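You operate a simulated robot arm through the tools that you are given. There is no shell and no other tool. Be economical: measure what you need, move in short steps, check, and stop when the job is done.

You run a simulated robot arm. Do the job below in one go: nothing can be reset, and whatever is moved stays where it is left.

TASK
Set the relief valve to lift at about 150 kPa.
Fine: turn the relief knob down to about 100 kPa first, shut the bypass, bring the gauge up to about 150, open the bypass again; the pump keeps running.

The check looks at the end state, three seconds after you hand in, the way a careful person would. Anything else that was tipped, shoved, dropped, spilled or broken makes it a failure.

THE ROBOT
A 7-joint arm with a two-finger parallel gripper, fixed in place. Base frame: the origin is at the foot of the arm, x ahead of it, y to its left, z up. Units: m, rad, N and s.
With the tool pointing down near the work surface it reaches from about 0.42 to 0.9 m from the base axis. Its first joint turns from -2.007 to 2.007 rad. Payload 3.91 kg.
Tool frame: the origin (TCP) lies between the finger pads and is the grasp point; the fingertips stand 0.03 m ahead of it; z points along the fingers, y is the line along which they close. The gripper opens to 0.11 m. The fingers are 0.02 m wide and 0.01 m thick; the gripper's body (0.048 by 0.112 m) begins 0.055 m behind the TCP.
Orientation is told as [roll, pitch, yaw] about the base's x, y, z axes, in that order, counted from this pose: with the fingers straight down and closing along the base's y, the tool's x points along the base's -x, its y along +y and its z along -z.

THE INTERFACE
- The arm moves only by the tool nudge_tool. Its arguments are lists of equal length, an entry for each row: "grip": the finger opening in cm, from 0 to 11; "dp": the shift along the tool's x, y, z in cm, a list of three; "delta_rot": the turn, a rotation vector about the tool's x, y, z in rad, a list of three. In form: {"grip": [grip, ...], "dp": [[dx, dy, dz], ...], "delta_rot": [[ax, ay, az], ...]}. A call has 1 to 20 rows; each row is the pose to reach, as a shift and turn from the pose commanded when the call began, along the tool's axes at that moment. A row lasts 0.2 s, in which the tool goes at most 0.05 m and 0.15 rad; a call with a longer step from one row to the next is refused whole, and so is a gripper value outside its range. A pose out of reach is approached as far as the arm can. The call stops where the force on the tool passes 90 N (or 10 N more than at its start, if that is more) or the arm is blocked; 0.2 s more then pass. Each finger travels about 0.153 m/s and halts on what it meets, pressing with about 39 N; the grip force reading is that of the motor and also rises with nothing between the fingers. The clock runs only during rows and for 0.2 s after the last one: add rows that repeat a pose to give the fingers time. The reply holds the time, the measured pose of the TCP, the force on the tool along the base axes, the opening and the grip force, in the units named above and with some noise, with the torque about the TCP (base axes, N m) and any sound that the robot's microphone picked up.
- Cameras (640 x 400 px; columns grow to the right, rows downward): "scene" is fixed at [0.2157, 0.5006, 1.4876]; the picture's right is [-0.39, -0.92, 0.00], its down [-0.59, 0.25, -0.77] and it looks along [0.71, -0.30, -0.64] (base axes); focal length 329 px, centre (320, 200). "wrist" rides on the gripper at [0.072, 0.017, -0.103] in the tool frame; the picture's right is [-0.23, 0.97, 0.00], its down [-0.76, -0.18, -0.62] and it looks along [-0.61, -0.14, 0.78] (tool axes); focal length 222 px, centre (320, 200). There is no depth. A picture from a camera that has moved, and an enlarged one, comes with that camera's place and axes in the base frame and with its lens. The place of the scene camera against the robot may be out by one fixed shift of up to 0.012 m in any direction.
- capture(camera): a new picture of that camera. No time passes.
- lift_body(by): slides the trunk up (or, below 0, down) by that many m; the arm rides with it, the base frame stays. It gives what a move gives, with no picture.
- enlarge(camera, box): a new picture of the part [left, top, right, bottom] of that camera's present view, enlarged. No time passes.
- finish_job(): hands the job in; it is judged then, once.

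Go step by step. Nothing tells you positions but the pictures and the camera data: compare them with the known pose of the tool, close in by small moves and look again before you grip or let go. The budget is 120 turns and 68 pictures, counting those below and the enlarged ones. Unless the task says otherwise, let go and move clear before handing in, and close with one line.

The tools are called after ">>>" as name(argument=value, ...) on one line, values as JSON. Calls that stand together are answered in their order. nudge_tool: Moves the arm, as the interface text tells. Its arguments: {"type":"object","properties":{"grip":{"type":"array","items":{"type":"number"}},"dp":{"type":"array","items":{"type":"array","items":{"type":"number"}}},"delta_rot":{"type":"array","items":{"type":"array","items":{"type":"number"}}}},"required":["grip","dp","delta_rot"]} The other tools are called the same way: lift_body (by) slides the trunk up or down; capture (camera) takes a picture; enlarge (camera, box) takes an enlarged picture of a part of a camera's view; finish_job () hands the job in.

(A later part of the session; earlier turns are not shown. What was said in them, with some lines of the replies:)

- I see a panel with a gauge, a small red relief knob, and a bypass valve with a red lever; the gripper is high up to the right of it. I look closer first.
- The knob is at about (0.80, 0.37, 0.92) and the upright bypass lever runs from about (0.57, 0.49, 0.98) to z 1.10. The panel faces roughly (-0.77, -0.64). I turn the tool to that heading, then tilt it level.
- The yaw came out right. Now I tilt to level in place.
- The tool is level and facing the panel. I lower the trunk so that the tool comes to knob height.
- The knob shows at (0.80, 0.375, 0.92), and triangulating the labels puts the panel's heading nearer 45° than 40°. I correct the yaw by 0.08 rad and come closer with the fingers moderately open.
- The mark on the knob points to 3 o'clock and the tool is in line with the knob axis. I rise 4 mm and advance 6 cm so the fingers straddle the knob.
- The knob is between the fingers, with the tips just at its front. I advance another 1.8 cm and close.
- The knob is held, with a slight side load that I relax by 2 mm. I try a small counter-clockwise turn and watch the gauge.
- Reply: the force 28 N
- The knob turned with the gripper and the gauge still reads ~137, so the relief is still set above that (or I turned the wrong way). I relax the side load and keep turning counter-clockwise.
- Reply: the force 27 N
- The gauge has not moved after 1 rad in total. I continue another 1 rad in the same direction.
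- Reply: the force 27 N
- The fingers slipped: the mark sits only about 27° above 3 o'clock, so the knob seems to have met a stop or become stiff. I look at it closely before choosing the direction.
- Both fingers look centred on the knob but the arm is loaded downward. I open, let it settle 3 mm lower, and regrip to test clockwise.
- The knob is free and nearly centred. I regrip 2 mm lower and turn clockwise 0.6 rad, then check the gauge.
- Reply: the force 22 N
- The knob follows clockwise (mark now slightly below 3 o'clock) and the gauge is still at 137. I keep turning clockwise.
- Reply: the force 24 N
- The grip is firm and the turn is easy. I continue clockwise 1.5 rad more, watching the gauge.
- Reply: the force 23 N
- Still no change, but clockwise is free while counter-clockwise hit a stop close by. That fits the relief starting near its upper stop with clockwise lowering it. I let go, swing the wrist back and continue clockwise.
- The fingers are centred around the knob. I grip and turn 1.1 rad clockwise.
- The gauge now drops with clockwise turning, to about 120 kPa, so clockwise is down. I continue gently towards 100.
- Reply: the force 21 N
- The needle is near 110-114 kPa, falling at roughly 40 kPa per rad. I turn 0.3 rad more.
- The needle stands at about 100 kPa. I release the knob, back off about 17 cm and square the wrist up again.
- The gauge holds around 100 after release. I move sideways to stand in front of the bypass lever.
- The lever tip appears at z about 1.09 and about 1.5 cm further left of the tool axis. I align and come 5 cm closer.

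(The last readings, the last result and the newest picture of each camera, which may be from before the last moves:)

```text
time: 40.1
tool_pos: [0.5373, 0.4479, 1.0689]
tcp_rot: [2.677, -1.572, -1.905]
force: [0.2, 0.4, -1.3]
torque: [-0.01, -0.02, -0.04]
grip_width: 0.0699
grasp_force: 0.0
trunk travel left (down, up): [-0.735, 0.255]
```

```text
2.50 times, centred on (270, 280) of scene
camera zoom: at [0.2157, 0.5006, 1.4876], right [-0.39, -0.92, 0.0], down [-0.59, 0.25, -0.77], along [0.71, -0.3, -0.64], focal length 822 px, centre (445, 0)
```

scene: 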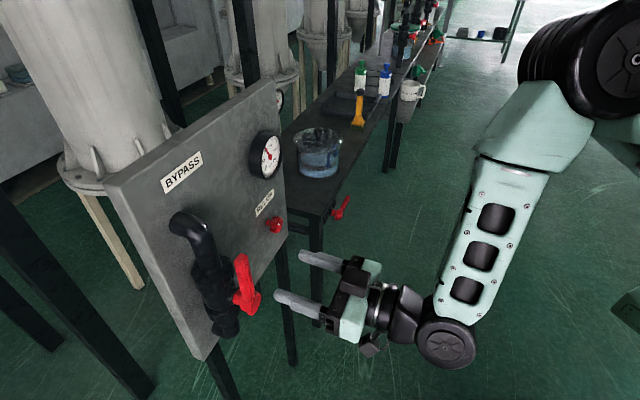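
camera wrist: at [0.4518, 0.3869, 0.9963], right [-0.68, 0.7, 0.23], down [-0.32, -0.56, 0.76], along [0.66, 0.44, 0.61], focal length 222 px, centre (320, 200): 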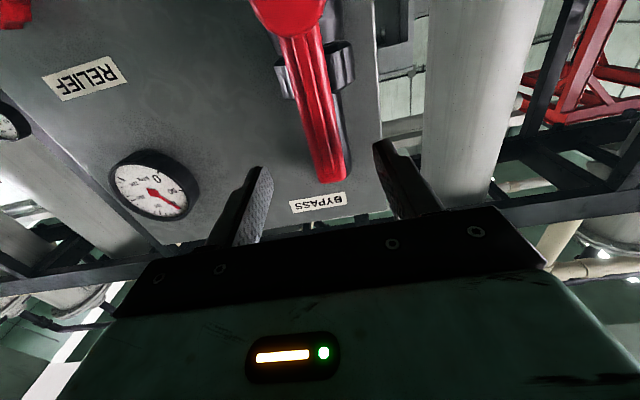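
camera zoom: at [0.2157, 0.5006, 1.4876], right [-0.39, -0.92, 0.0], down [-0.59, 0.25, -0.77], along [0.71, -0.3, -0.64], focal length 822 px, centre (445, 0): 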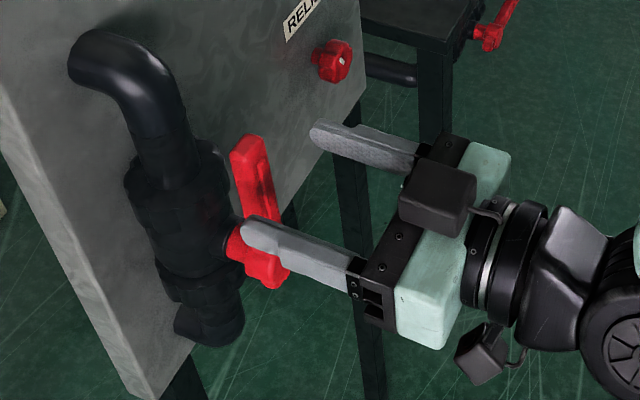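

The tool is in line with the lever (l ≈ 0.057), whose depth is another 5 cm or so. I advance 4.3 cm and look.

>>> nudge_tool(grip=[7, 7, 7], dp=[[0, 0, 2], [0, 0, 4.3], [0, 0, 4.3]], delta_rot=[[0, 0, 0], [0, 0, 0], [0, 0, 0]])

>>> capture(camera="wrist")

>>> enlarge(camera="scene", box=[180, 200, 360, 360])

```text
time: 40.9
tool_pos: [0.5689, 0.4796, 1.0687]
tcp_rot: [1.241, -1.572, -0.473]
force: [1.5, -0.9, 0.1]
torque: [0.04, 0.0, -0.02]
grip_width: 0.0701
grasp_force: 0.1
trunk travel left (down, up): [-0.735, 0.255]
```

```text
28 pictures are left
camera wrist: at [0.4834, 0.4184, 0.9975], right [-0.68, 0.7, 0.23], down [-0.32, -0.56, 0.76], along [0.66, 0.44, 0.61], focal length 222 px, centre (320, 200)
```

wrist: 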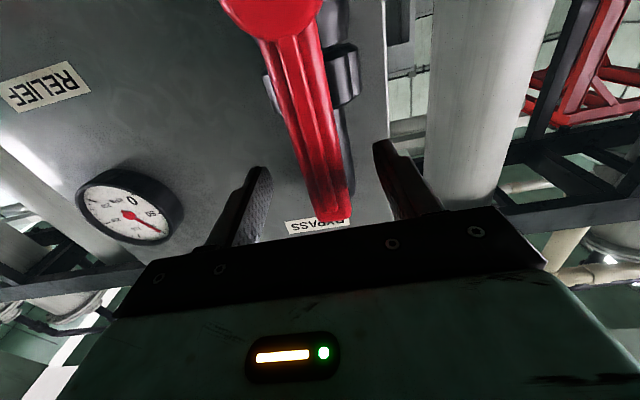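

```text
2.50 times, centred on (270, 280) of scene
camera zoom: at [0.2157, 0.5006, 1.4876], right [-0.39, -0.92, 0.0], down [-0.59, 0.25, -0.77], along [0.71, -0.3, -0.64], focal length 822 px, centre (445, 0)
```

zoom: 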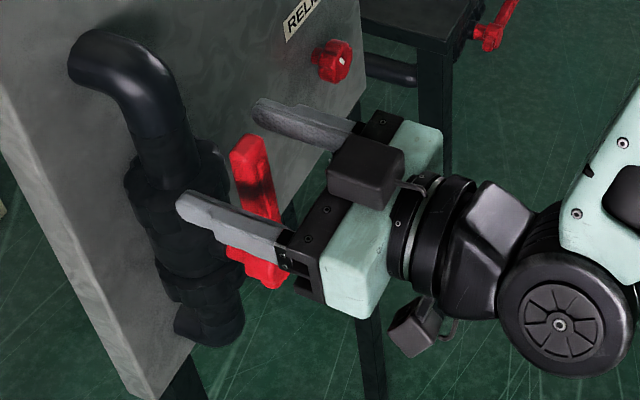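

The lever stands between the fingers. I close on it.

>>> nudge_tool(grip=[5, 3.5, 2, 1, 1, 1], dp=[[0, 0, 0], [0, 0, 0], [0, 0, 0], [0, 0, 0], [0, 0, 0], [0, 0, 0]], delta_rot=[[0, 0, 0], [0, 0, 0], [0, 0, 0], [0, 0, 0], [0, 0, 0], [0, 0, 0]])

>>> capture(camera="wrist")

```text
time: 42.3
tool_pos: [0.5653, 0.4813, 1.0682]
tcp_rot: [1.286, -1.569, -0.513]
force: [-15.0, 20.1, -1.7]
torque: [0.53, 0.37, 0.63]
grip_width: 0.0228
grasp_force: 45.3
trunk travel left (down, up): [-0.735, 0.255]
```

```text
26 pictures are left
camera wrist: at [0.4806, 0.4204, 0.9977], right [-0.68, 0.7, 0.23], down [-0.32, -0.56, 0.76], along [0.66, 0.45, 0.61], focal length 222 px, centre (320, 200)
```

wrist: 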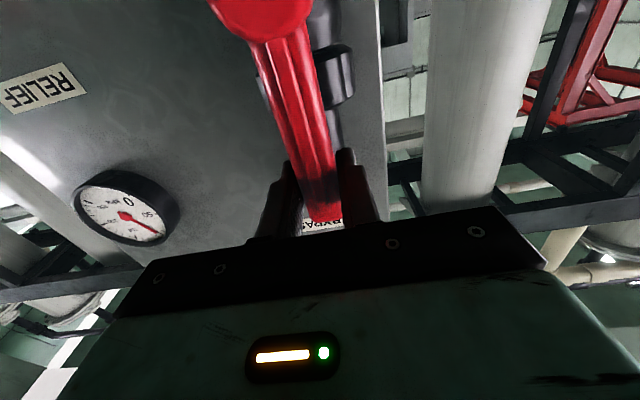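

The lever is held, about 9 cm above its hub. I try the first 0.3 rad clockwise along the arc.

>>> nudge_tool(grip=[1, 1, 1, 1, 1], dp=[[0, 0.3, 0], [0.04, -0.58, 0], [0.18, -1.45, 0], [0.39, -2.3, 0], [0.39, -2.3, 0]], delta_rot=[[0, 0, 0], [0, 0, 0.1], [0, 0, 0.2], [0, 0, 0.3], [0, 0, 0.3]])

>>> capture(camera="wrist")

```text
time: 43.3
tool_pos: [0.5633, 0.4771, 1.067]
tcp_rot: [1.567, -1.294, -0.748]
force: [-4.5, 41.6, -6.1]
torque: [-1.01, -0.65, -0.59]
grip_width: 0.0297
grasp_force: 44.4
trunk travel left (down, up): [-0.735, 0.255]
stopped in row 4: the force on the tool passed its limit at 95 N (the readings are from after the stop); the commanded pose is now the measured one
```

```text
25 pictures are left
camera wrist: at [0.4669, 0.4264, 1.0033], right [-0.64, 0.6, 0.48], down [-0.15, -0.71, 0.68], along [0.75, 0.37, 0.54], focal length 222 px, centre (320, 200)
```

wrist: 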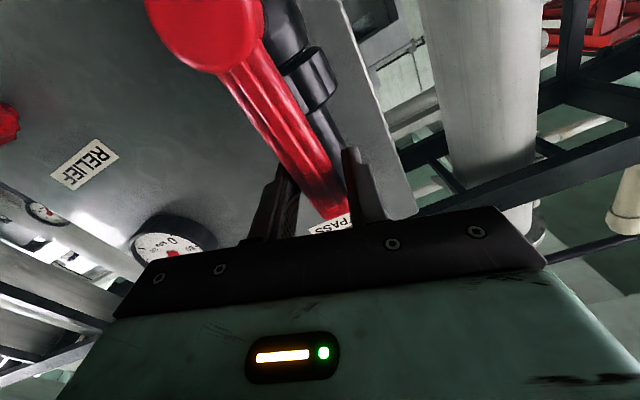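

Clockwise is blocked: the lever is at its stop there, so it must close the other way, to the left. I take the twist back out.

>>> nudge_tool(grip=[2.8, 2.8, 1, 1, 1], dp=[[0, 0, 0], [0, 0.1, 0], [0, 0.1, 0], [0, 0.1, 0], [0, 0.1, 0]], delta_rot=[[0, 0, -0.14], [0, 0, -0.276], [0, 0, -0.276], [0, 0, -0.276], [0, 0, -0.276]])

```text
time: 44.5
tool_pos: [0.5628, 0.4769, 1.0703]
tcp_rot: [2.527, -1.565, -1.712]
force: [-20.0, 28.3, 10.6]
torque: [0.15, 0.02, -0.47]
grip_width: 0.0227
grasp_force: 44.9
trunk travel left (down, up): [-0.735, 0.255]
```

Now I follow the arc counter-clockwise by 0.45 rad.

>>> nudge_tool(grip=[1, 1, 1, 1, 1], dp=[[0.1, 0.3, 0], [0.1, 1.6, 0], [0.4, 2.9, 0], [0.9, 4.2, 0], [0.9, 4.2, 0]], delta_rot=[[0, 0, 0], [0, 0, -0.15], [0, 0, -0.3], [0, 0, -0.45], [0, 0, -0.45]])

>>> capture(camera="wrist")

>>> capture(camera="scene")

```text
time: 45.7
tool_pos: [0.537, 0.5045, 1.0603]
tcp_rot: [-1.578, -1.118, 2.387]
force: [-4.9, 20.3, 13.8]
torque: [0.97, 0.16, -0.34]
grip_width: 0.0232
grasp_force: 44.6
trunk travel left (down, up): [-0.735, 0.255]
```

```text
24 pictures are left
camera wrist: at [0.4777, 0.4178, 0.988], right [-0.71, 0.67, -0.22], down [-0.56, -0.33, 0.76], along [0.44, 0.66, 0.61], focal length 222 px, centre (320, 200)
```

wrist: 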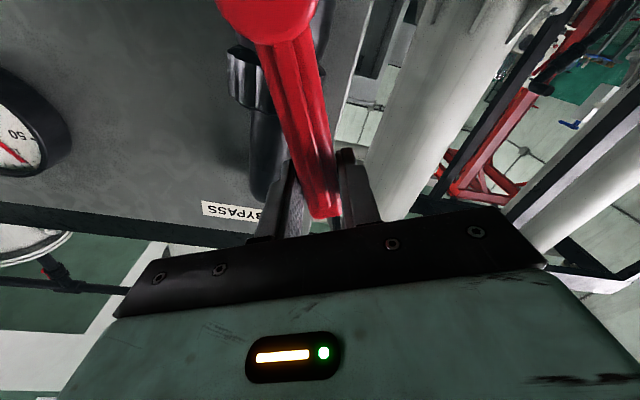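

```text
23 pictures are left
```

scene: 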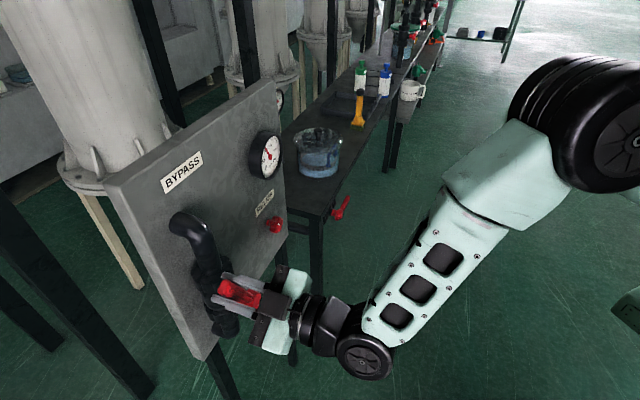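

The lever is turning. I continue along the arc to the quarter turn.

>>> nudge_tool(grip=[1, 1, 1, 1, 1, 1, 1, 1, 1], dp=[[0.09, 1.26, 0], [0.35, 2.49, 0], [0.78, 3.67, 0], [1.37, 4.78, 0], [2.12, 5.8, 0], [2.99, 6.7, 0], [3.99, 7.47, 0], [5.08, 8.1, 0], [5.08, 8.1, 0]], delta_rot=[[0, 0, -0.14], [0, 0, -0.28], [0, 0, -0.42], [0, 0, -0.56], [0, 0, -0.7], [0, 0, -0.84], [0, 0, -0.98], [0, 0, -1.12], [0, 0, -1.12]])

>>> capture(camera="wrist")

>>> enlarge(camera="scene", box=[245, 120, 305, 180])

```text
time: 47.7
tool_pos: [0.5015, 0.5382, 0.9796]
tcp_rot: [-1.576, -0.002, 2.381]
force: [2.1, 16.9, 22.3]
torque: [-0.64, -0.42, 0.88]
grip_width: 0.023
grasp_force: 44.9
trunk travel left (down, up): [-0.735, 0.255]
```

```text
22 pictures are left
camera wrist: at [0.482, 0.4133, 0.9628], right [-0.16, 0.16, -0.97], down [-0.98, 0.07, 0.18], along [0.1, 0.98, 0.15], focal length 222 px, centre (320, 200)
```

wrist: 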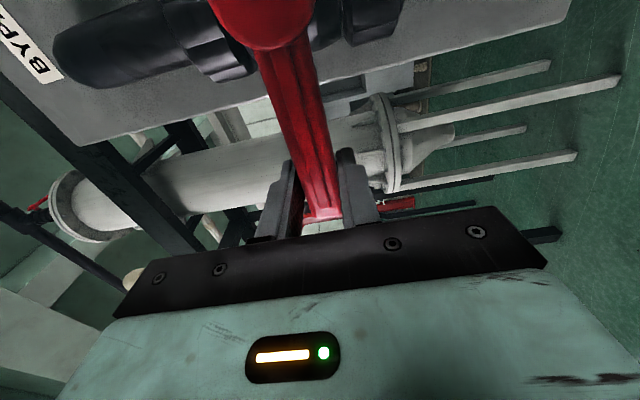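

```text
6.67 times, centred on (275, 150) of scene
camera zoom: at [0.2157, 0.5006, 1.4876], right [-0.39, -0.92, 0.0], down [-0.59, 0.25, -0.77], along [0.71, -0.3, -0.64], focal length 2193 px, centre (620, 533)
```

zoom: 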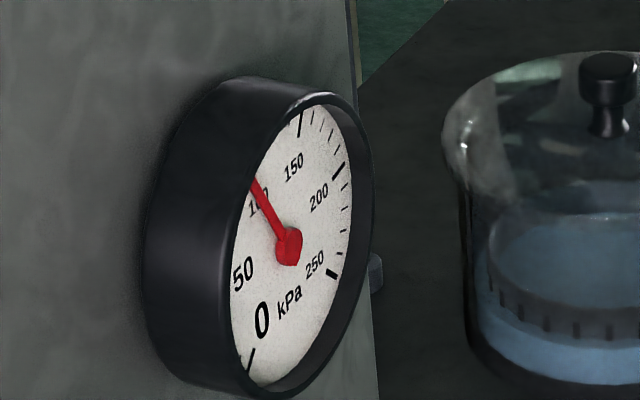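

The lever lies level (90°) and the gauge stays at ~100. I press a touch further to make sure it sits at its stop.

>>> nudge_tool(grip=[1, 1, 1], dp=[[0.02, 0.5, 0], [0.05, 1.0, 0], [0.05, 1.0, 0]], delta_rot=[[0, 0, -0.05], [0, 0, -0.1], [0, 0, -0.1]])

>>> capture(camera="scene")

```text
time: 48.5
tool_pos: [0.5019, 0.5375, 0.9797]
tcp_rot: [-1.596, 0.091, 2.374]
force: [1.4, -1.7, 54.7]
torque: [0.57, 0.89, 0.18]
grip_width: 0.0247
grasp_force: 44.8
trunk travel left (down, up): [-0.735, 0.255]
```

```text
20 pictures are left
```

scene: 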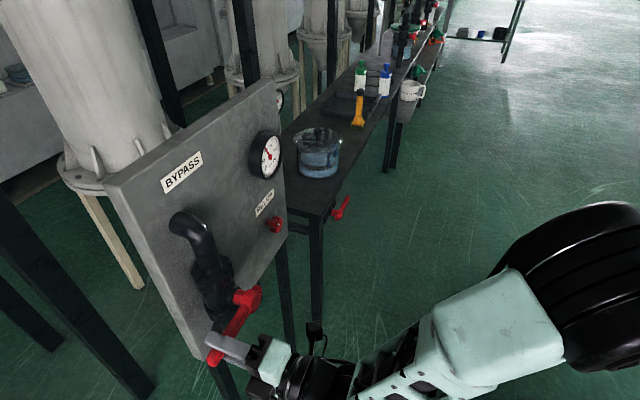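

The lever is hard against its closed stop. I release it, back off and untwist the wrist.

>>> nudge_tool(grip=[4, 6, 7, 7, 7, 7, 7, 7, 7, 7, 7, 7, 7, 7, 7, 7, 7, 7], dp=[[0, 0, 0], [0, 0, 0], [0, 0, -3], [0, 0, -7], [0, 0, -9.5], [0, 0, -9.5], [0, 0, -9.5], [0, 0, -9.5], [0, 0, -9.5], [0, 0, -9.5], [0, 0, -9.5], [0, 0, -9.5], [0, 0, -9.5], [0, 0, -9.5], [0, 0, -9.5], [0, 0, -9.5], [0, 0, -9.5], [0, 0, -9.5]], delta_rot=[[0, 0, 0], [0, 0, 0], [0, 0, 0], [0, 0, 0], [0, 0, 0], [0, 0, 0.14], [0, 0, 0.28], [0, 0, 0.42], [0, 0, 0.56], [0, 0, 0.7], [0, 0, 0.84], [0, 0, 0.98], [0, 0, 1.12], [0, 0, 1.26], [0, 0, 1.4], [0, 0, 1.54], [0, 0, 1.66], [0, 0, 1.66]])

>>> enlarge(camera="scene", box=[200, 110, 320, 380])

```text
time: 52.3
tool_pos: [0.4342, 0.4694, 0.9677]
tcp_rot: [-1.761, -1.564, 2.571]
force: [0.4, -0.1, -0.7]
torque: [-0.01, -0.04, 0.01]
grip_width: 0.07
grasp_force: 0.1
trunk travel left (down, up): [-0.735, 0.255]
```

```text
1.48 times, centred on (260, 245) of scene
camera zoom: at [0.2157, 0.5006, 1.4876], right [-0.39, -0.92, 0.0], down [-0.59, 0.25, -0.77], along [0.71, -0.3, -0.64], focal length 487 px, centre (409, 133)
```

zoom: 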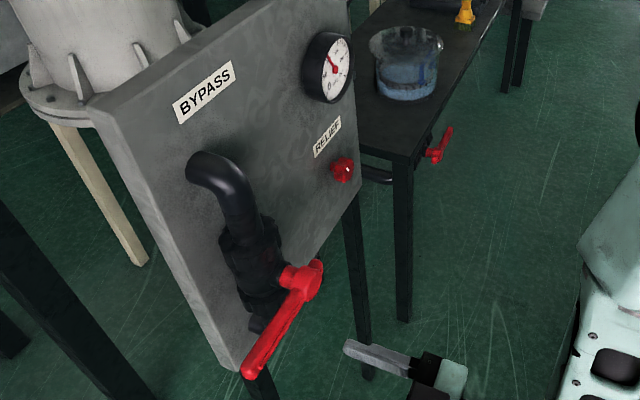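

The bypass lever is level (shut) and the gauge still shows ~100. I travel back to stand in front of the knob with the wrist pre-turned for a counter-clockwise turn.

>>> nudge_tool(grip=[7, 7, 7, 7, 7, 7, 7, 7, 7, 7], dp=[[0, -4, 0], [0, -8, 0], [0, -12, 0], [0.7, -16, 0], [1.7, -20, 0], [2.7, -24, 0], [3.7, -28, 0], [4.7, -31, 0], [4.7, -32.3, 0], [4.7, -32.3, 0]], delta_rot=[[0, 0, 0], [0, 0, 0], [0, 0, 0], [0, 0, 0.1], [0, 0, 0.2], [0, 0, 0.3], [0, 0, 0.4], [0, 0, 0.5], [0, 0, 0.6], [0, 0, 0.6]])

>>> capture(camera="wrist")

```text
time: 54.5
tool_pos: [0.6692, 0.2469, 0.9213]
tcp_rot: [1.574, -0.976, -0.764]
force: [-0.7, -0.5, 0.0]
torque: [0.03, -0.03, 0.02]
grip_width: 0.07
grasp_force: 0.0
trunk travel left (down, up): [-0.735, 0.255]
```

```text
18 pictures are left
camera wrist: at [0.5594, 0.2079, 0.8718], right [-0.49, 0.47, 0.73], down [-0.01, -0.85, 0.53], along [0.87, 0.25, 0.42], focal length 222 px, centre (320, 200)
```

wrist: 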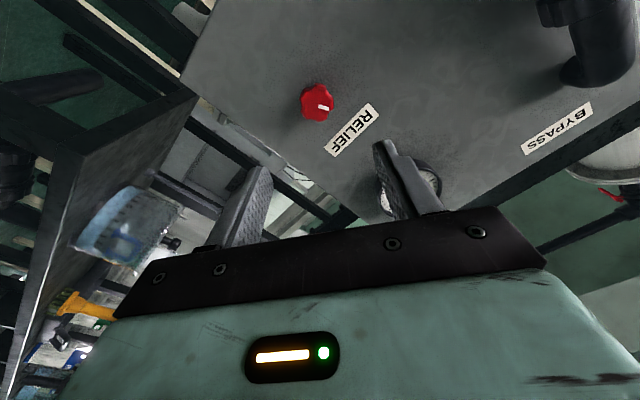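

The tool faces the knob again. I advance 12 cm and check the alignment.

>>> nudge_tool(grip=[7, 7, 7, 7], dp=[[0.18, 0.12, 4], [0.18, 0.12, 8], [0.18, 0.12, 12.5], [0.18, 0.12, 12.5]], delta_rot=[[0, 0, 0], [0, 0, 0], [0, 0, 0], [0, 0, 0]])

>>> enlarge(camera="wrist", box=[220, 90, 420, 230])

```text
time: 55.5
tool_pos: [0.7533, 0.3364, 0.9218]
tcp_rot: [1.572, -0.981, -0.764]
force: [-0.2, -0.6, -0.9]
torque: [0.01, -0.01, 0.02]
grip_width: 0.0698
grasp_force: 0.0
trunk travel left (down, up): [-0.735, 0.255]
```

```text
2.86 times, centred on (320, 160) of wrist
camera zoom: at [0.6429, 0.2993, 0.8709], right [-0.49, 0.47, 0.73], down [-0.02, -0.85, 0.53], along [0.87, 0.25, 0.42], focal length 635 px, centre (320, 314)
```

zoom: 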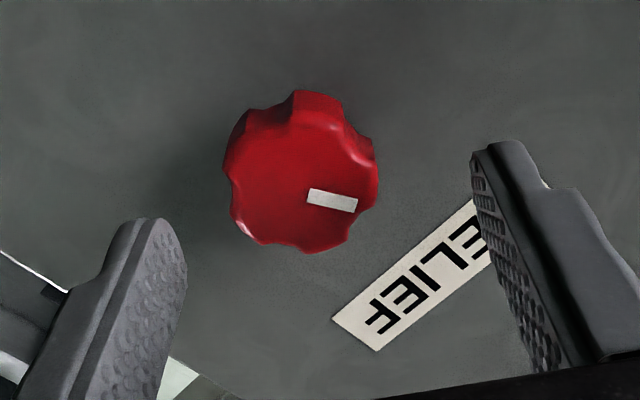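

The knob sits about 6 mm right of and 2 mm below the tool axis. I correct that, advance 3.9 cm and look before gripping.

>>> nudge_tool(grip=[7, 7, 7, 7], dp=[[-0.17, -0.61, 0], [-0.17, -0.61, 2], [-0.17, -0.61, 3.9], [-0.17, -0.61, 3.9]], delta_rot=[[0, 0, 0], [0, 0, 0], [0, 0, 0], [0, 0, 0]])

>>> enlarge(camera="wrist", box=[220, 90, 420, 230])

```text
time: 56.5
tool_pos: [0.7836, 0.36, 0.921]
tcp_rot: [1.573, -0.976, -0.762]
force: [0.3, 1.0, 0.9]
torque: [-0.02, -0.02, -0.01]
grip_width: 0.07
grasp_force: 0.1
trunk travel left (down, up): [-0.735, 0.255]
```

```text
2.86 times, centred on (320, 160) of wrist
camera zoom: at [0.6742, 0.3225, 0.8714], right [-0.49, 0.47, 0.73], down [-0.02, -0.85, 0.53], along [0.87, 0.25, 0.43], focal length 635 px, centre (320, 314)
```

zoom: 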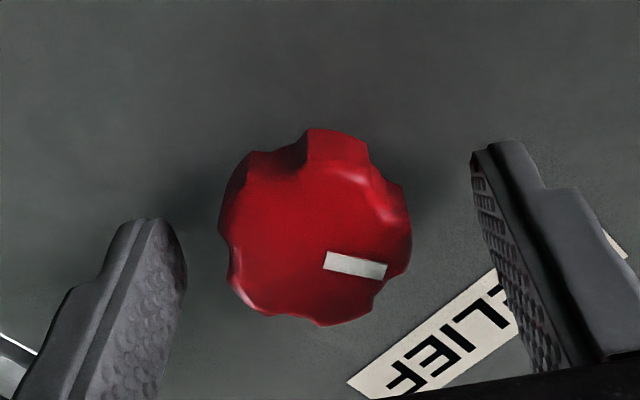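

Now about centred. I shift 2.5 mm, grip and turn counter-clockwise 0.7 rad, then read the gauge.

>>> nudge_tool(grip=[5.5, 4, 3, 3, 3, 3, 3, 3, 3, 3, 3, 3], dp=[[0, -0.25, 0], [0, -0.25, 0], [0, -0.25, 0], [0, -0.25, 0], [0, -0.25, 0], [0, -0.25, 0], [0, -0.25, 0], [0, -0.25, 0], [0, -0.25, 0], [0, -0.25, 0], [0, -0.25, 0], [0, -0.25, 0]], delta_rot=[[0, 0, 0], [0, 0, 0], [0, 0, 0], [0, 0, 0], [0, 0, -0.12], [0, 0, -0.24], [0, 0, -0.36], [0, 0, -0.48], [0, 0, -0.6], [0, 0, -0.7], [0, 0, -0.7], [0, 0, -0.7]])

>>> enlarge(camera="scene", box=[245, 120, 305, 180])

```text
time: 59.1
tool_pos: [0.7855, 0.36, 0.9205]
tcp_rot: [-1.584, -1.463, 2.393]
force: [-16.6, -4.1, 3.5]
torque: [0.27, -0.28, -0.84]
grip_width: 0.0419
grasp_force: 45.2
trunk travel left (down, up): [-0.735, 0.255]
```

```text
6.67 times, centred on (275, 150) of scene
camera zoom: at [0.2157, 0.5006, 1.4876], right [-0.39, -0.92, 0.0], down [-0.59, 0.25, -0.77], along [0.71, -0.3, -0.64], focal length 2193 px, centre (620, 533)
```

zoom: 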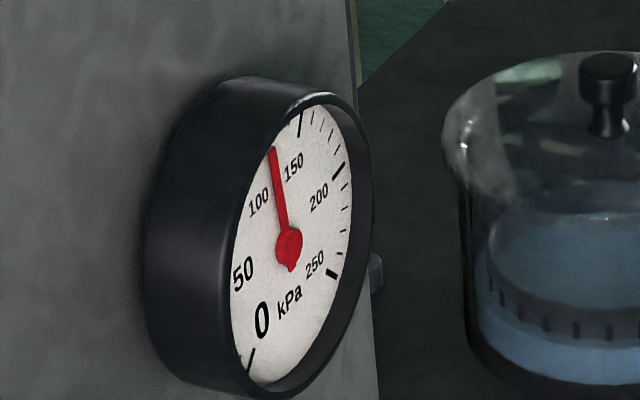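

The gauge has risen to about 123. I turn 0.6 rad more counter-clockwise.

>>> nudge_tool(grip=[3, 3, 3, 3, 3, 3, 3], dp=[[0, 0, 0], [0, 0, 0], [0, 0, 0], [0, 0, 0], [0, 0, 0], [0, 0, 0], [0, 0, 0]], delta_rot=[[0, 0, -0.12], [0, 0, -0.24], [0, 0, -0.36], [0, 0, -0.48], [0, 0, -0.6], [0, 0, -0.6], [0, 0, -0.6]])

>>> enlarge(camera="scene", box=[245, 120, 305, 180])

```text
time: 60.7
tool_pos: [0.7852, 0.3616, 0.9211]
tcp_rot: [-1.572, -0.863, 2.382]
force: [-22.2, -7.7, -3.8]
torque: [0.38, -0.4, -0.54]
grip_width: 0.0421
grasp_force: 45.0
trunk travel left (down, up): [-0.735, 0.255]
```

```text
6.67 times, centred on (275, 150) of scene
camera zoom: at [0.2157, 0.5006, 1.4876], right [-0.39, -0.92, 0.0], down [-0.59, 0.25, -0.77], along [0.71, -0.3, -0.64], focal length 2193 px, centre (620, 533)
```

zoom: 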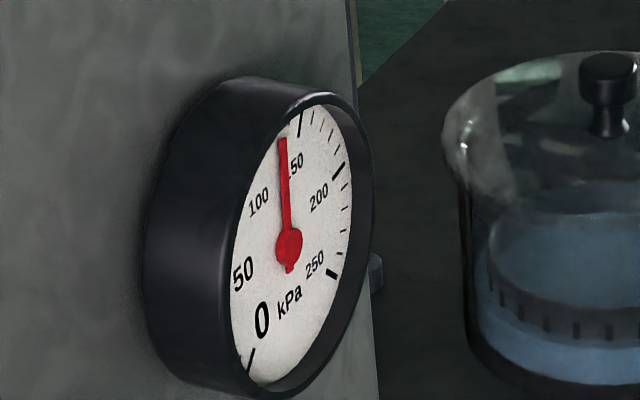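

The needle is at about 137 and the 150 mark lies a little to its right. I turn 0.4 rad more.

>>> nudge_tool(grip=[3, 3, 3, 3, 3, 3], dp=[[0, 0, 0], [0, 0, 0], [0, 0, 0], [0, 0, 0], [0, 0, 0], [0, 0, 0]], delta_rot=[[0, 0, -0.1], [0, 0, -0.2], [0, 0, -0.3], [0, 0, -0.4], [0, 0, -0.4], [0, 0, -0.4]])

>>> enlarge(camera="scene", box=[245, 120, 305, 180])

```text
time: 62.1
tool_pos: [0.786, 0.3617, 0.9207]
tcp_rot: [-1.572, -0.462, 2.381]
force: [-26.9, -8.8, -5.1]
torque: [0.27, -0.3, -0.24]
grip_width: 0.0418
grasp_force: 44.8
trunk travel left (down, up): [-0.735, 0.255]
```

```text
6.67 times, centred on (275, 150) of scene
camera zoom: at [0.2157, 0.5006, 1.4876], right [-0.39, -0.92, 0.0], down [-0.59, 0.25, -0.77], along [0.71, -0.3, -0.64], focal length 2193 px, centre (620, 533)
```

zoom: 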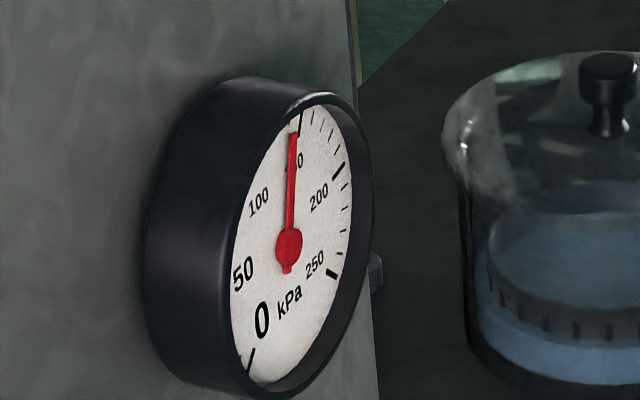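

The needle is just short of the 150 mark. I cross-check with the wrist camera, which may see the gauge from another angle.

>>> capture(camera="wrist")

>>> enlarge(camera="scene", box=[258, 128, 288, 152])

```text
12 pictures are left
camera wrist: at [0.7561, 0.2463, 0.8732], right [-0.46, 0.44, -0.77], down [-0.87, -0.04, 0.5], along [0.19, 0.9, 0.4], focal length 222 px, centre (320, 200)
```

wrist: 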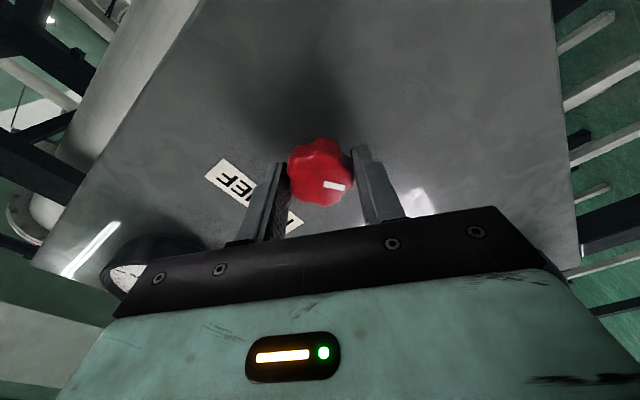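

```text
16.00 times, centred on (273, 140) of scene
camera zoom: at [0.2157, 0.5006, 1.4876], right [-0.39, -0.92, 0.0], down [-0.59, 0.25, -0.77], along [0.71, -0.3, -0.64], focal length 5264 px, centre (1072, 1160)
```

zoom: 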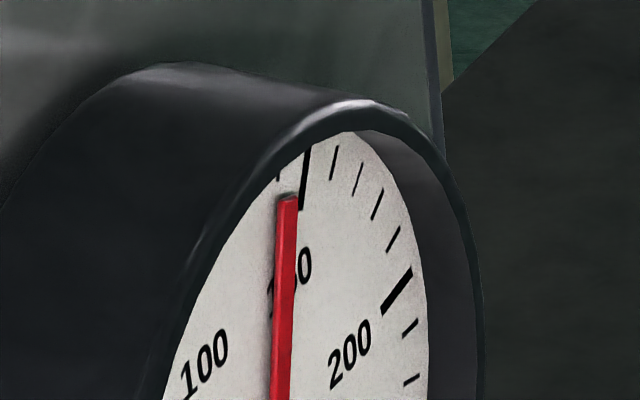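

Calibrating the dial from its tick marks and allowing for the parallax of the raised needle, the reading is about 139 kPa, with roughly 24 kPa per rad. I turn 0.42 rad more.

>>> nudge_tool(grip=[3, 3, 3, 3, 3, 3], dp=[[0, 0, 0], [0, 0, 0], [0, 0, 0], [0, 0, 0], [0, 0, 0], [0, 0, 0]], delta_rot=[[0, 0, -0.1], [0, 0, -0.2], [0, 0, -0.3], [0, 0, -0.42], [0, 0, -0.42], [0, 0, -0.42]])

>>> enlarge(camera="scene", box=[256, 130, 290, 164])

```text
time: 63.5
tool_pos: [0.7856, 0.3618, 0.9203]
tcp_rot: [-1.573, -0.042, 2.383]
force: [-22.5, 0.5, -10.9]
torque: [-0.04, 0.04, 1.12]
grip_width: 0.0418
grasp_force: 45.0
trunk travel left (down, up): [-0.735, 0.255]
```

```text
11.76 times, centred on (273, 147) of scene
camera zoom: at [0.2157, 0.5006, 1.4876], right [-0.39, -0.92, 0.0], down [-0.59, 0.25, -0.77], along [0.71, -0.3, -0.64], focal length 3870 px, centre (873, 824)
```

zoom: 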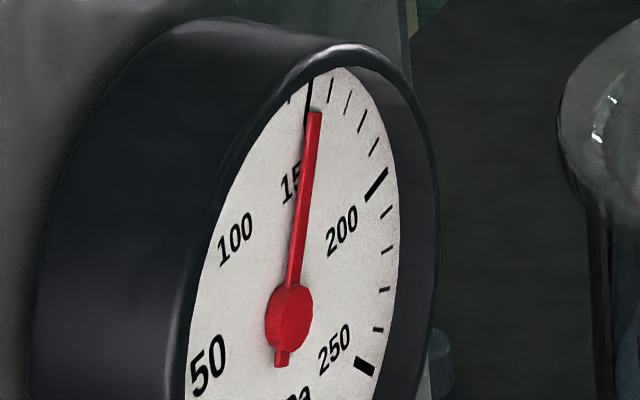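

The needle now reads about 149-150 kPa. I release the knob, back straight off and read the gauge again.

>>> nudge_tool(grip=[5, 7, 7, 7, 7, 7, 7, 7, 7], dp=[[0, 0, 0], [0, 0, 0], [0, 0, -2], [0, 0, -5], [0, 0, -9], [0, 0, -13], [0, 0, -16], [0, 0, -17], [0, 0, -17]], delta_rot=[[0, 0, 0], [0, 0, 0], [0, 0, 0], [0, 0, 0], [0, 0, 0], [0, 0, 0], [0, 0, 0], [0, 0, -0.04], [0, 0, -0.04]])

>>> enlarge(camera="scene", box=[256, 130, 290, 164])

```text
time: 65.5
tool_pos: [0.668, 0.2371, 0.9205]
tcp_rot: [-1.573, -0.004, 2.381]
force: [0.4, -0.2, -0.9]
torque: [0.02, 0.01, -0.01]
grip_width: 0.0701
grasp_force: 0.2
trunk travel left (down, up): [-0.735, 0.255]
```

```text
11.76 times, centred on (273, 147) of scene
camera zoom: at [0.2157, 0.5006, 1.4876], right [-0.39, -0.92, 0.0], down [-0.59, 0.25, -0.77], along [0.71, -0.3, -0.64], focal length 3870 px, centre (873, 824)
```

zoom: 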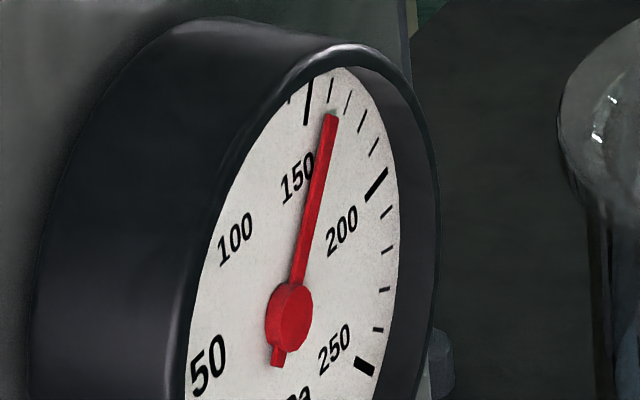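

After release the needle has crept up to about 158, so the gauge lags. I wait a second and read again.

>>> nudge_tool(grip=[7, 7, 7, 7, 7, 7, 7, 7, 7, 7], dp=[[0, 0, 0], [0, 0, 0], [0, 0, 0], [0, 0, 0], [0, 0, 0], [0, 0, 0], [0, 0, 0], [0, 0, 0], [0, 0, 0], [0, 0, 0]], delta_rot=[[0, 0, 0], [0, 0, 0], [0, 0, 0], [0, 0, 0], [0, 0, 0], [0, 0, 0], [0, 0, 0], [0, 0, 0], [0, 0, 0], [0, 0, 0]])

>>> enlarge(camera="scene", box=[256, 130, 290, 164])

```text
time: 67.7
tool_pos: [0.6678, 0.238, 0.9202]
tcp_rot: [-1.574, -0.004, 2.381]
force: [0.8, -0.6, 0.7]
torque: [0.02, 0.02, 0.0]
grip_width: 0.0699
grasp_force: 0.0
trunk travel left (down, up): [-0.735, 0.255]
```

```text
11.76 times, centred on (273, 147) of scene
camera zoom: at [0.2157, 0.5006, 1.4876], right [-0.39, -0.92, 0.0], down [-0.59, 0.25, -0.77], along [0.71, -0.3, -0.64], focal length 3870 px, centre (873, 824)
```

zoom: 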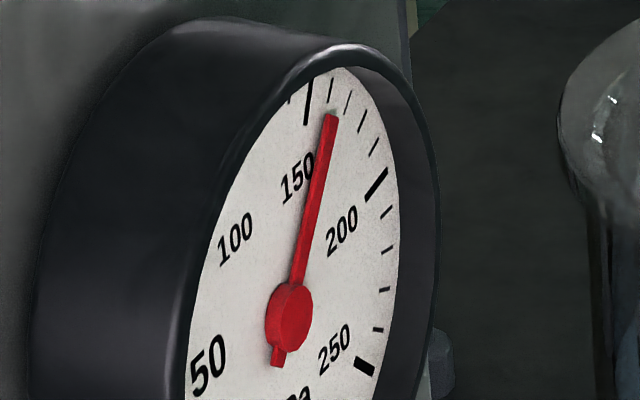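

It is steady at about 158, slightly high. I go back in at the same wrist angle, regrip and turn about 0.3 rad clockwise, then hold long enough for the needle to settle.

>>> nudge_tool(grip=[7, 7, 7, 7, 7, 7, 7, 5, 3, 3, 3, 3], dp=[[-0.8, 0, 1], [-0.8, 0, 5], [-0.8, 0, 9], [-0.8, 0, 12], [-0.8, 0, 15], [-0.8, 0, 16.9], [-0.8, 0, 16.9], [-0.8, 0, 16.9], [-0.8, 0, 16.9], [-0.8, 0, 16.9], [-0.8, 0, 16.9], [-0.8, 0, 16.9]], delta_rot=[[0, 0, 0.04], [0, 0, 0.04], [0, 0, 0.04], [0, 0, 0.04], [0, 0, 0.04], [0, 0, 0.04], [0, 0, 0.04], [0, 0, 0.04], [0, 0, 0.04], [0, 0, 0.04], [0, 0, 0.04], [0, 0, 0.04]])

>>> nudge_tool(grip=[3, 3, 3, 3, 3, 3, 3, 3, 3, 3, 3, 3, 3, 3], dp=[[0, 0, 0], [0, 0, 0], [0, 0, 0], [0, 0, 0], [0, 0, 0], [0, 0, 0], [0, 0, 0], [0, 0, 0], [0, 0, 0], [0, 0, 0], [0, 0, 0], [0, 0, 0], [0, 0, 0], [0, 0, 0]], delta_rot=[[0, 0, 0.1], [0, 0, 0.2], [0, 0, 0.3], [0, 0, 0.3], [0, 0, 0.3], [0, 0, 0.3], [0, 0, 0.3], [0, 0, 0.3], [0, 0, 0.3], [0, 0, 0.3], [0, 0, 0.3], [0, 0, 0.3], [0, 0, 0.3], [0, 0, 0.3]])

>>> enlarge(camera="scene", box=[256, 130, 290, 164])

```text
time: 70.3
tool_pos: [0.7832, 0.365, 0.9203]
tcp_rot: [-1.571, -0.044, 2.382]
force: [4.4, 1.4, -1.0]
torque: [-0.07, 0.06, -0.17]
grip_width: 0.0416
grasp_force: 44.8
trunk travel left (down, up): [-0.735, 0.255]
```

```text
time: 73.3
tool_pos: [0.782, 0.3648, 0.9212]
tcp_rot: [-1.576, -0.342, 2.381]
force: [23.2, 7.3, 16.8]
torque: [0.23, -0.34, -0.37]
grip_width: 0.0416
grasp_force: 45.3
trunk travel left (down, up): [-0.735, 0.255]
```

```text
11.76 times, centred on (273, 147) of scene
camera zoom: at [0.2157, 0.5006, 1.4876], right [-0.39, -0.92, 0.0], down [-0.59, 0.25, -0.77], along [0.71, -0.3, -0.64], focal length 3870 px, centre (873, 824)
```

zoom: 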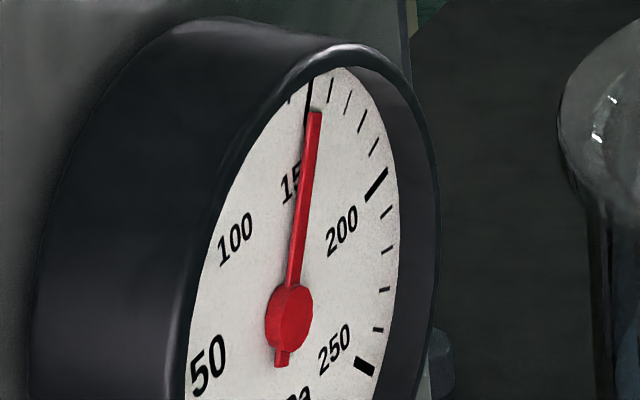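

It reads about 149 after settling. I release, back off and confirm the reading.

>>> nudge_tool(grip=[4.5, 5.5, 7, 7, 7, 7, 7, 7, 7, 7, 7, 7, 7], dp=[[0, 0, 0], [0, 0, 0], [0, 0, 0], [0, 0, -2], [0, 0, -5], [0, 0, -9], [0, 0, -13], [0, 0, -17], [0, 0, -17], [0, 0, -17], [0, 0, -17], [0, 0, -17], [0, 0, -17]], delta_rot=[[0, 0, 0], [0, 0, 0], [0, 0, 0], [0, 0, 0], [0, 0, 0], [0, 0, 0], [0, 0, 0], [0, 0, 0], [0, 0, -0.12], [0, 0, -0.24], [0, 0, -0.34], [0, 0, -0.34], [0, 0, -0.34]])

>>> enlarge(camera="scene", box=[256, 130, 290, 164])

```text
time: 76.1
tool_pos: [0.6634, 0.2416, 0.9199]
tcp_rot: [-1.572, -0.001, 2.381]
force: [-1.2, 0.6, 1.0]
torque: [-0.04, 0.01, 0.02]
grip_width: 0.0703
grasp_force: 0.2
trunk travel left (down, up): [-0.735, 0.255]
```

```text
11.76 times, centred on (273, 147) of scene
camera zoom: at [0.2157, 0.5006, 1.4876], right [-0.39, -0.92, 0.0], down [-0.59, 0.25, -0.77], along [0.71, -0.3, -0.64], focal length 3870 px, centre (873, 824)
```

zoom: 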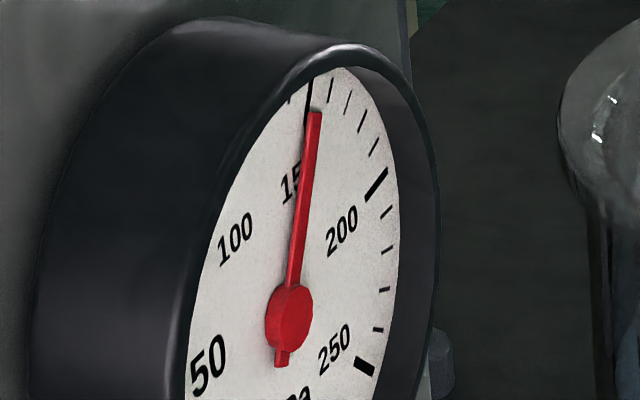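

The relief holds at about 150 kPa with the bypass shut. Now I travel back to the bypass lever.

>>> nudge_tool(grip=[7, 7, 7, 7, 7, 7, 7, 7, 7, 7], dp=[[-4, 0, -0.8], [-8, -1, -0.8], [-12, -2, -0.8], [-16, -3, -0.8], [-20, -4, -0.8], [-24, -5, -0.8], [-28, -6, -0.8], [-31, -6, -0.8], [-32.6, -6, -0.8], [-32.6, -6, -0.8]], delta_rot=[[0, 0, 0], [0, 0, 0], [0, 0, 0], [0, 0, 0], [0, 0, 0], [0, 0, 0], [0, 0, 0], [0, 0, 0], [0, 0, 0], [0, 0, 0]])

>>> capture(camera="wrist")

```text
time: 78.3
tool_pos: [0.4194, 0.46, 0.9799]
tcp_rot: [-1.57, -0.003, 2.381]
force: [0.2, -0.2, -0.3]
torque: [0.03, 0.02, -0.01]
grip_width: 0.0701
grasp_force: 0.1
trunk travel left (down, up): [-0.735, 0.255]
```

```text
5 pictures are left
camera wrist: at [0.4021, 0.335, 0.9638], right [-0.17, 0.16, -0.97], down [-0.98, 0.07, 0.18], along [0.1, 0.98, 0.14], focal length 222 px, centre (320, 200)
```

wrist: 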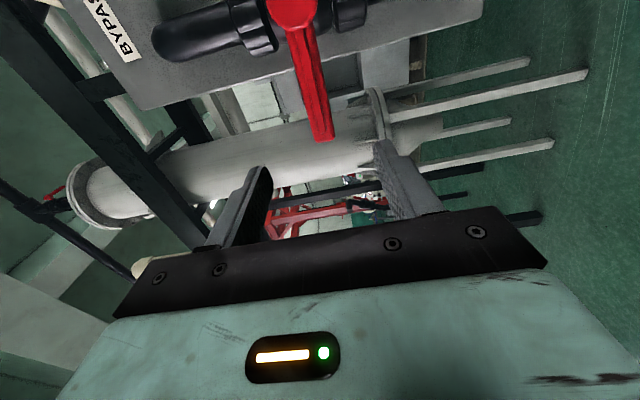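

The lever is lined up between the fingers. I advance 11.3 cm and close on it.

>>> nudge_tool(grip=[7, 7, 7, 7, 7, 5, 3, 1, 1, 1], dp=[[0, 0, 3], [0, 0, 6], [0, 0, 9], [0, 0, 11.3], [0, 0, 11.3], [0, 0, 11.3], [0, 0, 11.3], [0, 0, 11.3], [0, 0, 11.3], [0, 0, 11.3]], delta_rot=[[0, 0, 0], [0, 0, 0], [0, 0, 0], [0, 0, 0], [0, 0, 0], [0, 0, 0], [0, 0, 0], [0, 0, 0], [0, 0, 0], [0, 0, 0]])

```text
time: 80.5
tool_pos: [0.4969, 0.541, 0.9813]
tcp_rot: [-1.57, -0.003, 2.38]
force: [0.5, 1.0, -5.2]
torque: [0.28, 0.35, 0.24]
grip_width: 0.023
grasp_force: 45.1
trunk travel left (down, up): [-0.735, 0.255]
```

The lever is gripped (2.3 cm wide, as before). I swing it clockwise back up through a quarter turn.

>>> nudge_tool(grip=[1, 1, 1, 1, 1, 1, 1, 1, 1, 1, 1, 1, 1], dp=[[0.09, -1.3, 0], [0.37, -2.57, 0], [0.82, -3.78, 0], [1.45, -4.92, 0], [2.22, -5.96, 0], [3.14, -6.88, 0], [4.18, -7.66, 0], [5.31, -8.28, 0], [6.54, -8.73, 0], [7.8, -9.01, 0], [9.1, -9.1, 0], [9.6, -9.1, 0], [9.6, -9.1, 0]], delta_rot=[[0, 0, 0.143], [0, 0, 0.286], [0, 0, 0.428], [0, 0, 0.571], [0, 0, 0.714], [0, 0, 0.857], [0, 0, 1.0], [0, 0, 1.142], [0, 0, 1.285], [0, 0, 1.428], [0, 0, 1.571], [0, 0, 1.6], [0, 0, 1.6]])

>>> capture(camera="wrist")

```text
time: 83.3
tool_pos: [0.5636, 0.4791, 1.0729]
tcp_rot: [1.633, -1.537, -0.817]
force: [-20.8, 5.7, -8.5]
torque: [-0.63, -0.55, -0.3]
grip_width: 0.0236
grasp_force: 45.0
trunk travel left (down, up): [-0.735, 0.255]
```

```text
4 pictures are left
camera wrist: at [0.4804, 0.4173, 1.0019], right [-0.7, 0.66, 0.26], down [-0.28, -0.59, 0.75], along [0.65, 0.46, 0.6], focal length 222 px, centre (320, 200)
```

wrist: 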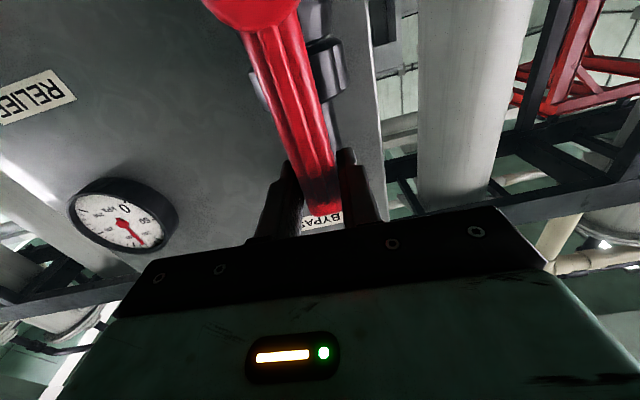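

The lever is upright at its open stop again. I let go and back away.

>>> nudge_tool(grip=[3.5, 5.5, 7, 7, 7, 7, 7, 7, 7, 7, 7], dp=[[0, 0, 0], [0, 0, 0], [0, 0, 0], [0, 0, -2], [0, 0, -5], [0, 0, -9], [0, 0, -11], [0, -4, -11], [0, -8, -11], [0, -12, -11], [0, -12, -11]], delta_rot=[[0, 0, 0], [0, 0, 0], [0, 0, 0], [0, 0, 0], [0, 0, 0], [0, 0, 0], [0, 0, 0], [0, 0, 0], [0, 0, 0], [0, 0, 0], [0, 0, 0]])

>>> capture(camera="scene")

>>> enlarge(camera="scene", box=[256, 130, 290, 164])

```text
time: 85.7
tool_pos: [0.577, 0.3145, 1.0662]
tcp_rot: [1.605, -1.538, -0.796]
force: [-0.5, -0.3, 0.1]
torque: [0.01, -0.01, 0.0]
grip_width: 0.0699
grasp_force: 0.1
trunk travel left (down, up): [-0.735, 0.255]
```

```text
3 pictures are left
```

scene: 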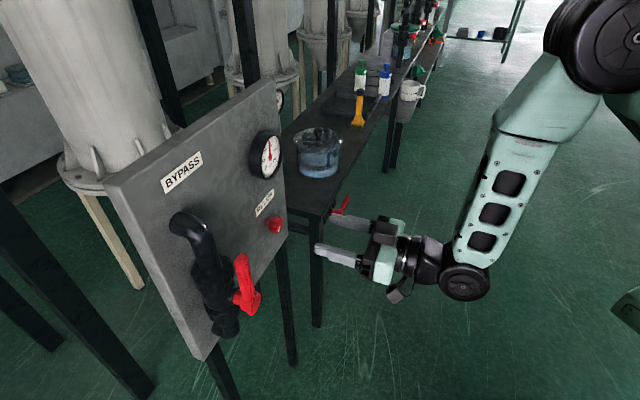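

```text
11.76 times, centred on (273, 147) of scene
camera zoom: at [0.2157, 0.5006, 1.4876], right [-0.39, -0.92, 0.0], down [-0.59, 0.25, -0.77], along [0.71, -0.3, -0.64], focal length 3870 px, centre (873, 824)
```

zoom: 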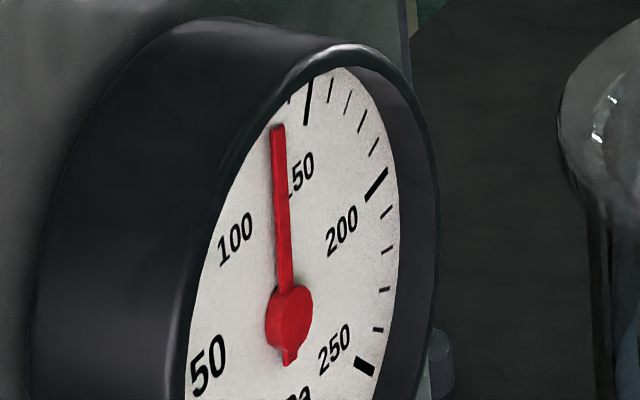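

The lever is upright (bypass open), the gauge is back at its bypass-open reading of about 130, and the arm is clear with nothing else disturbed. I hand in.

>>> finish_job()

```text
The job is handed in.
```

I set the relief valve to lift at about 150 kPa: the gauge held steady at roughly 149 with the bypass shut. The bypass is open again, the pump was left alone, and the arm is clear of the panel.
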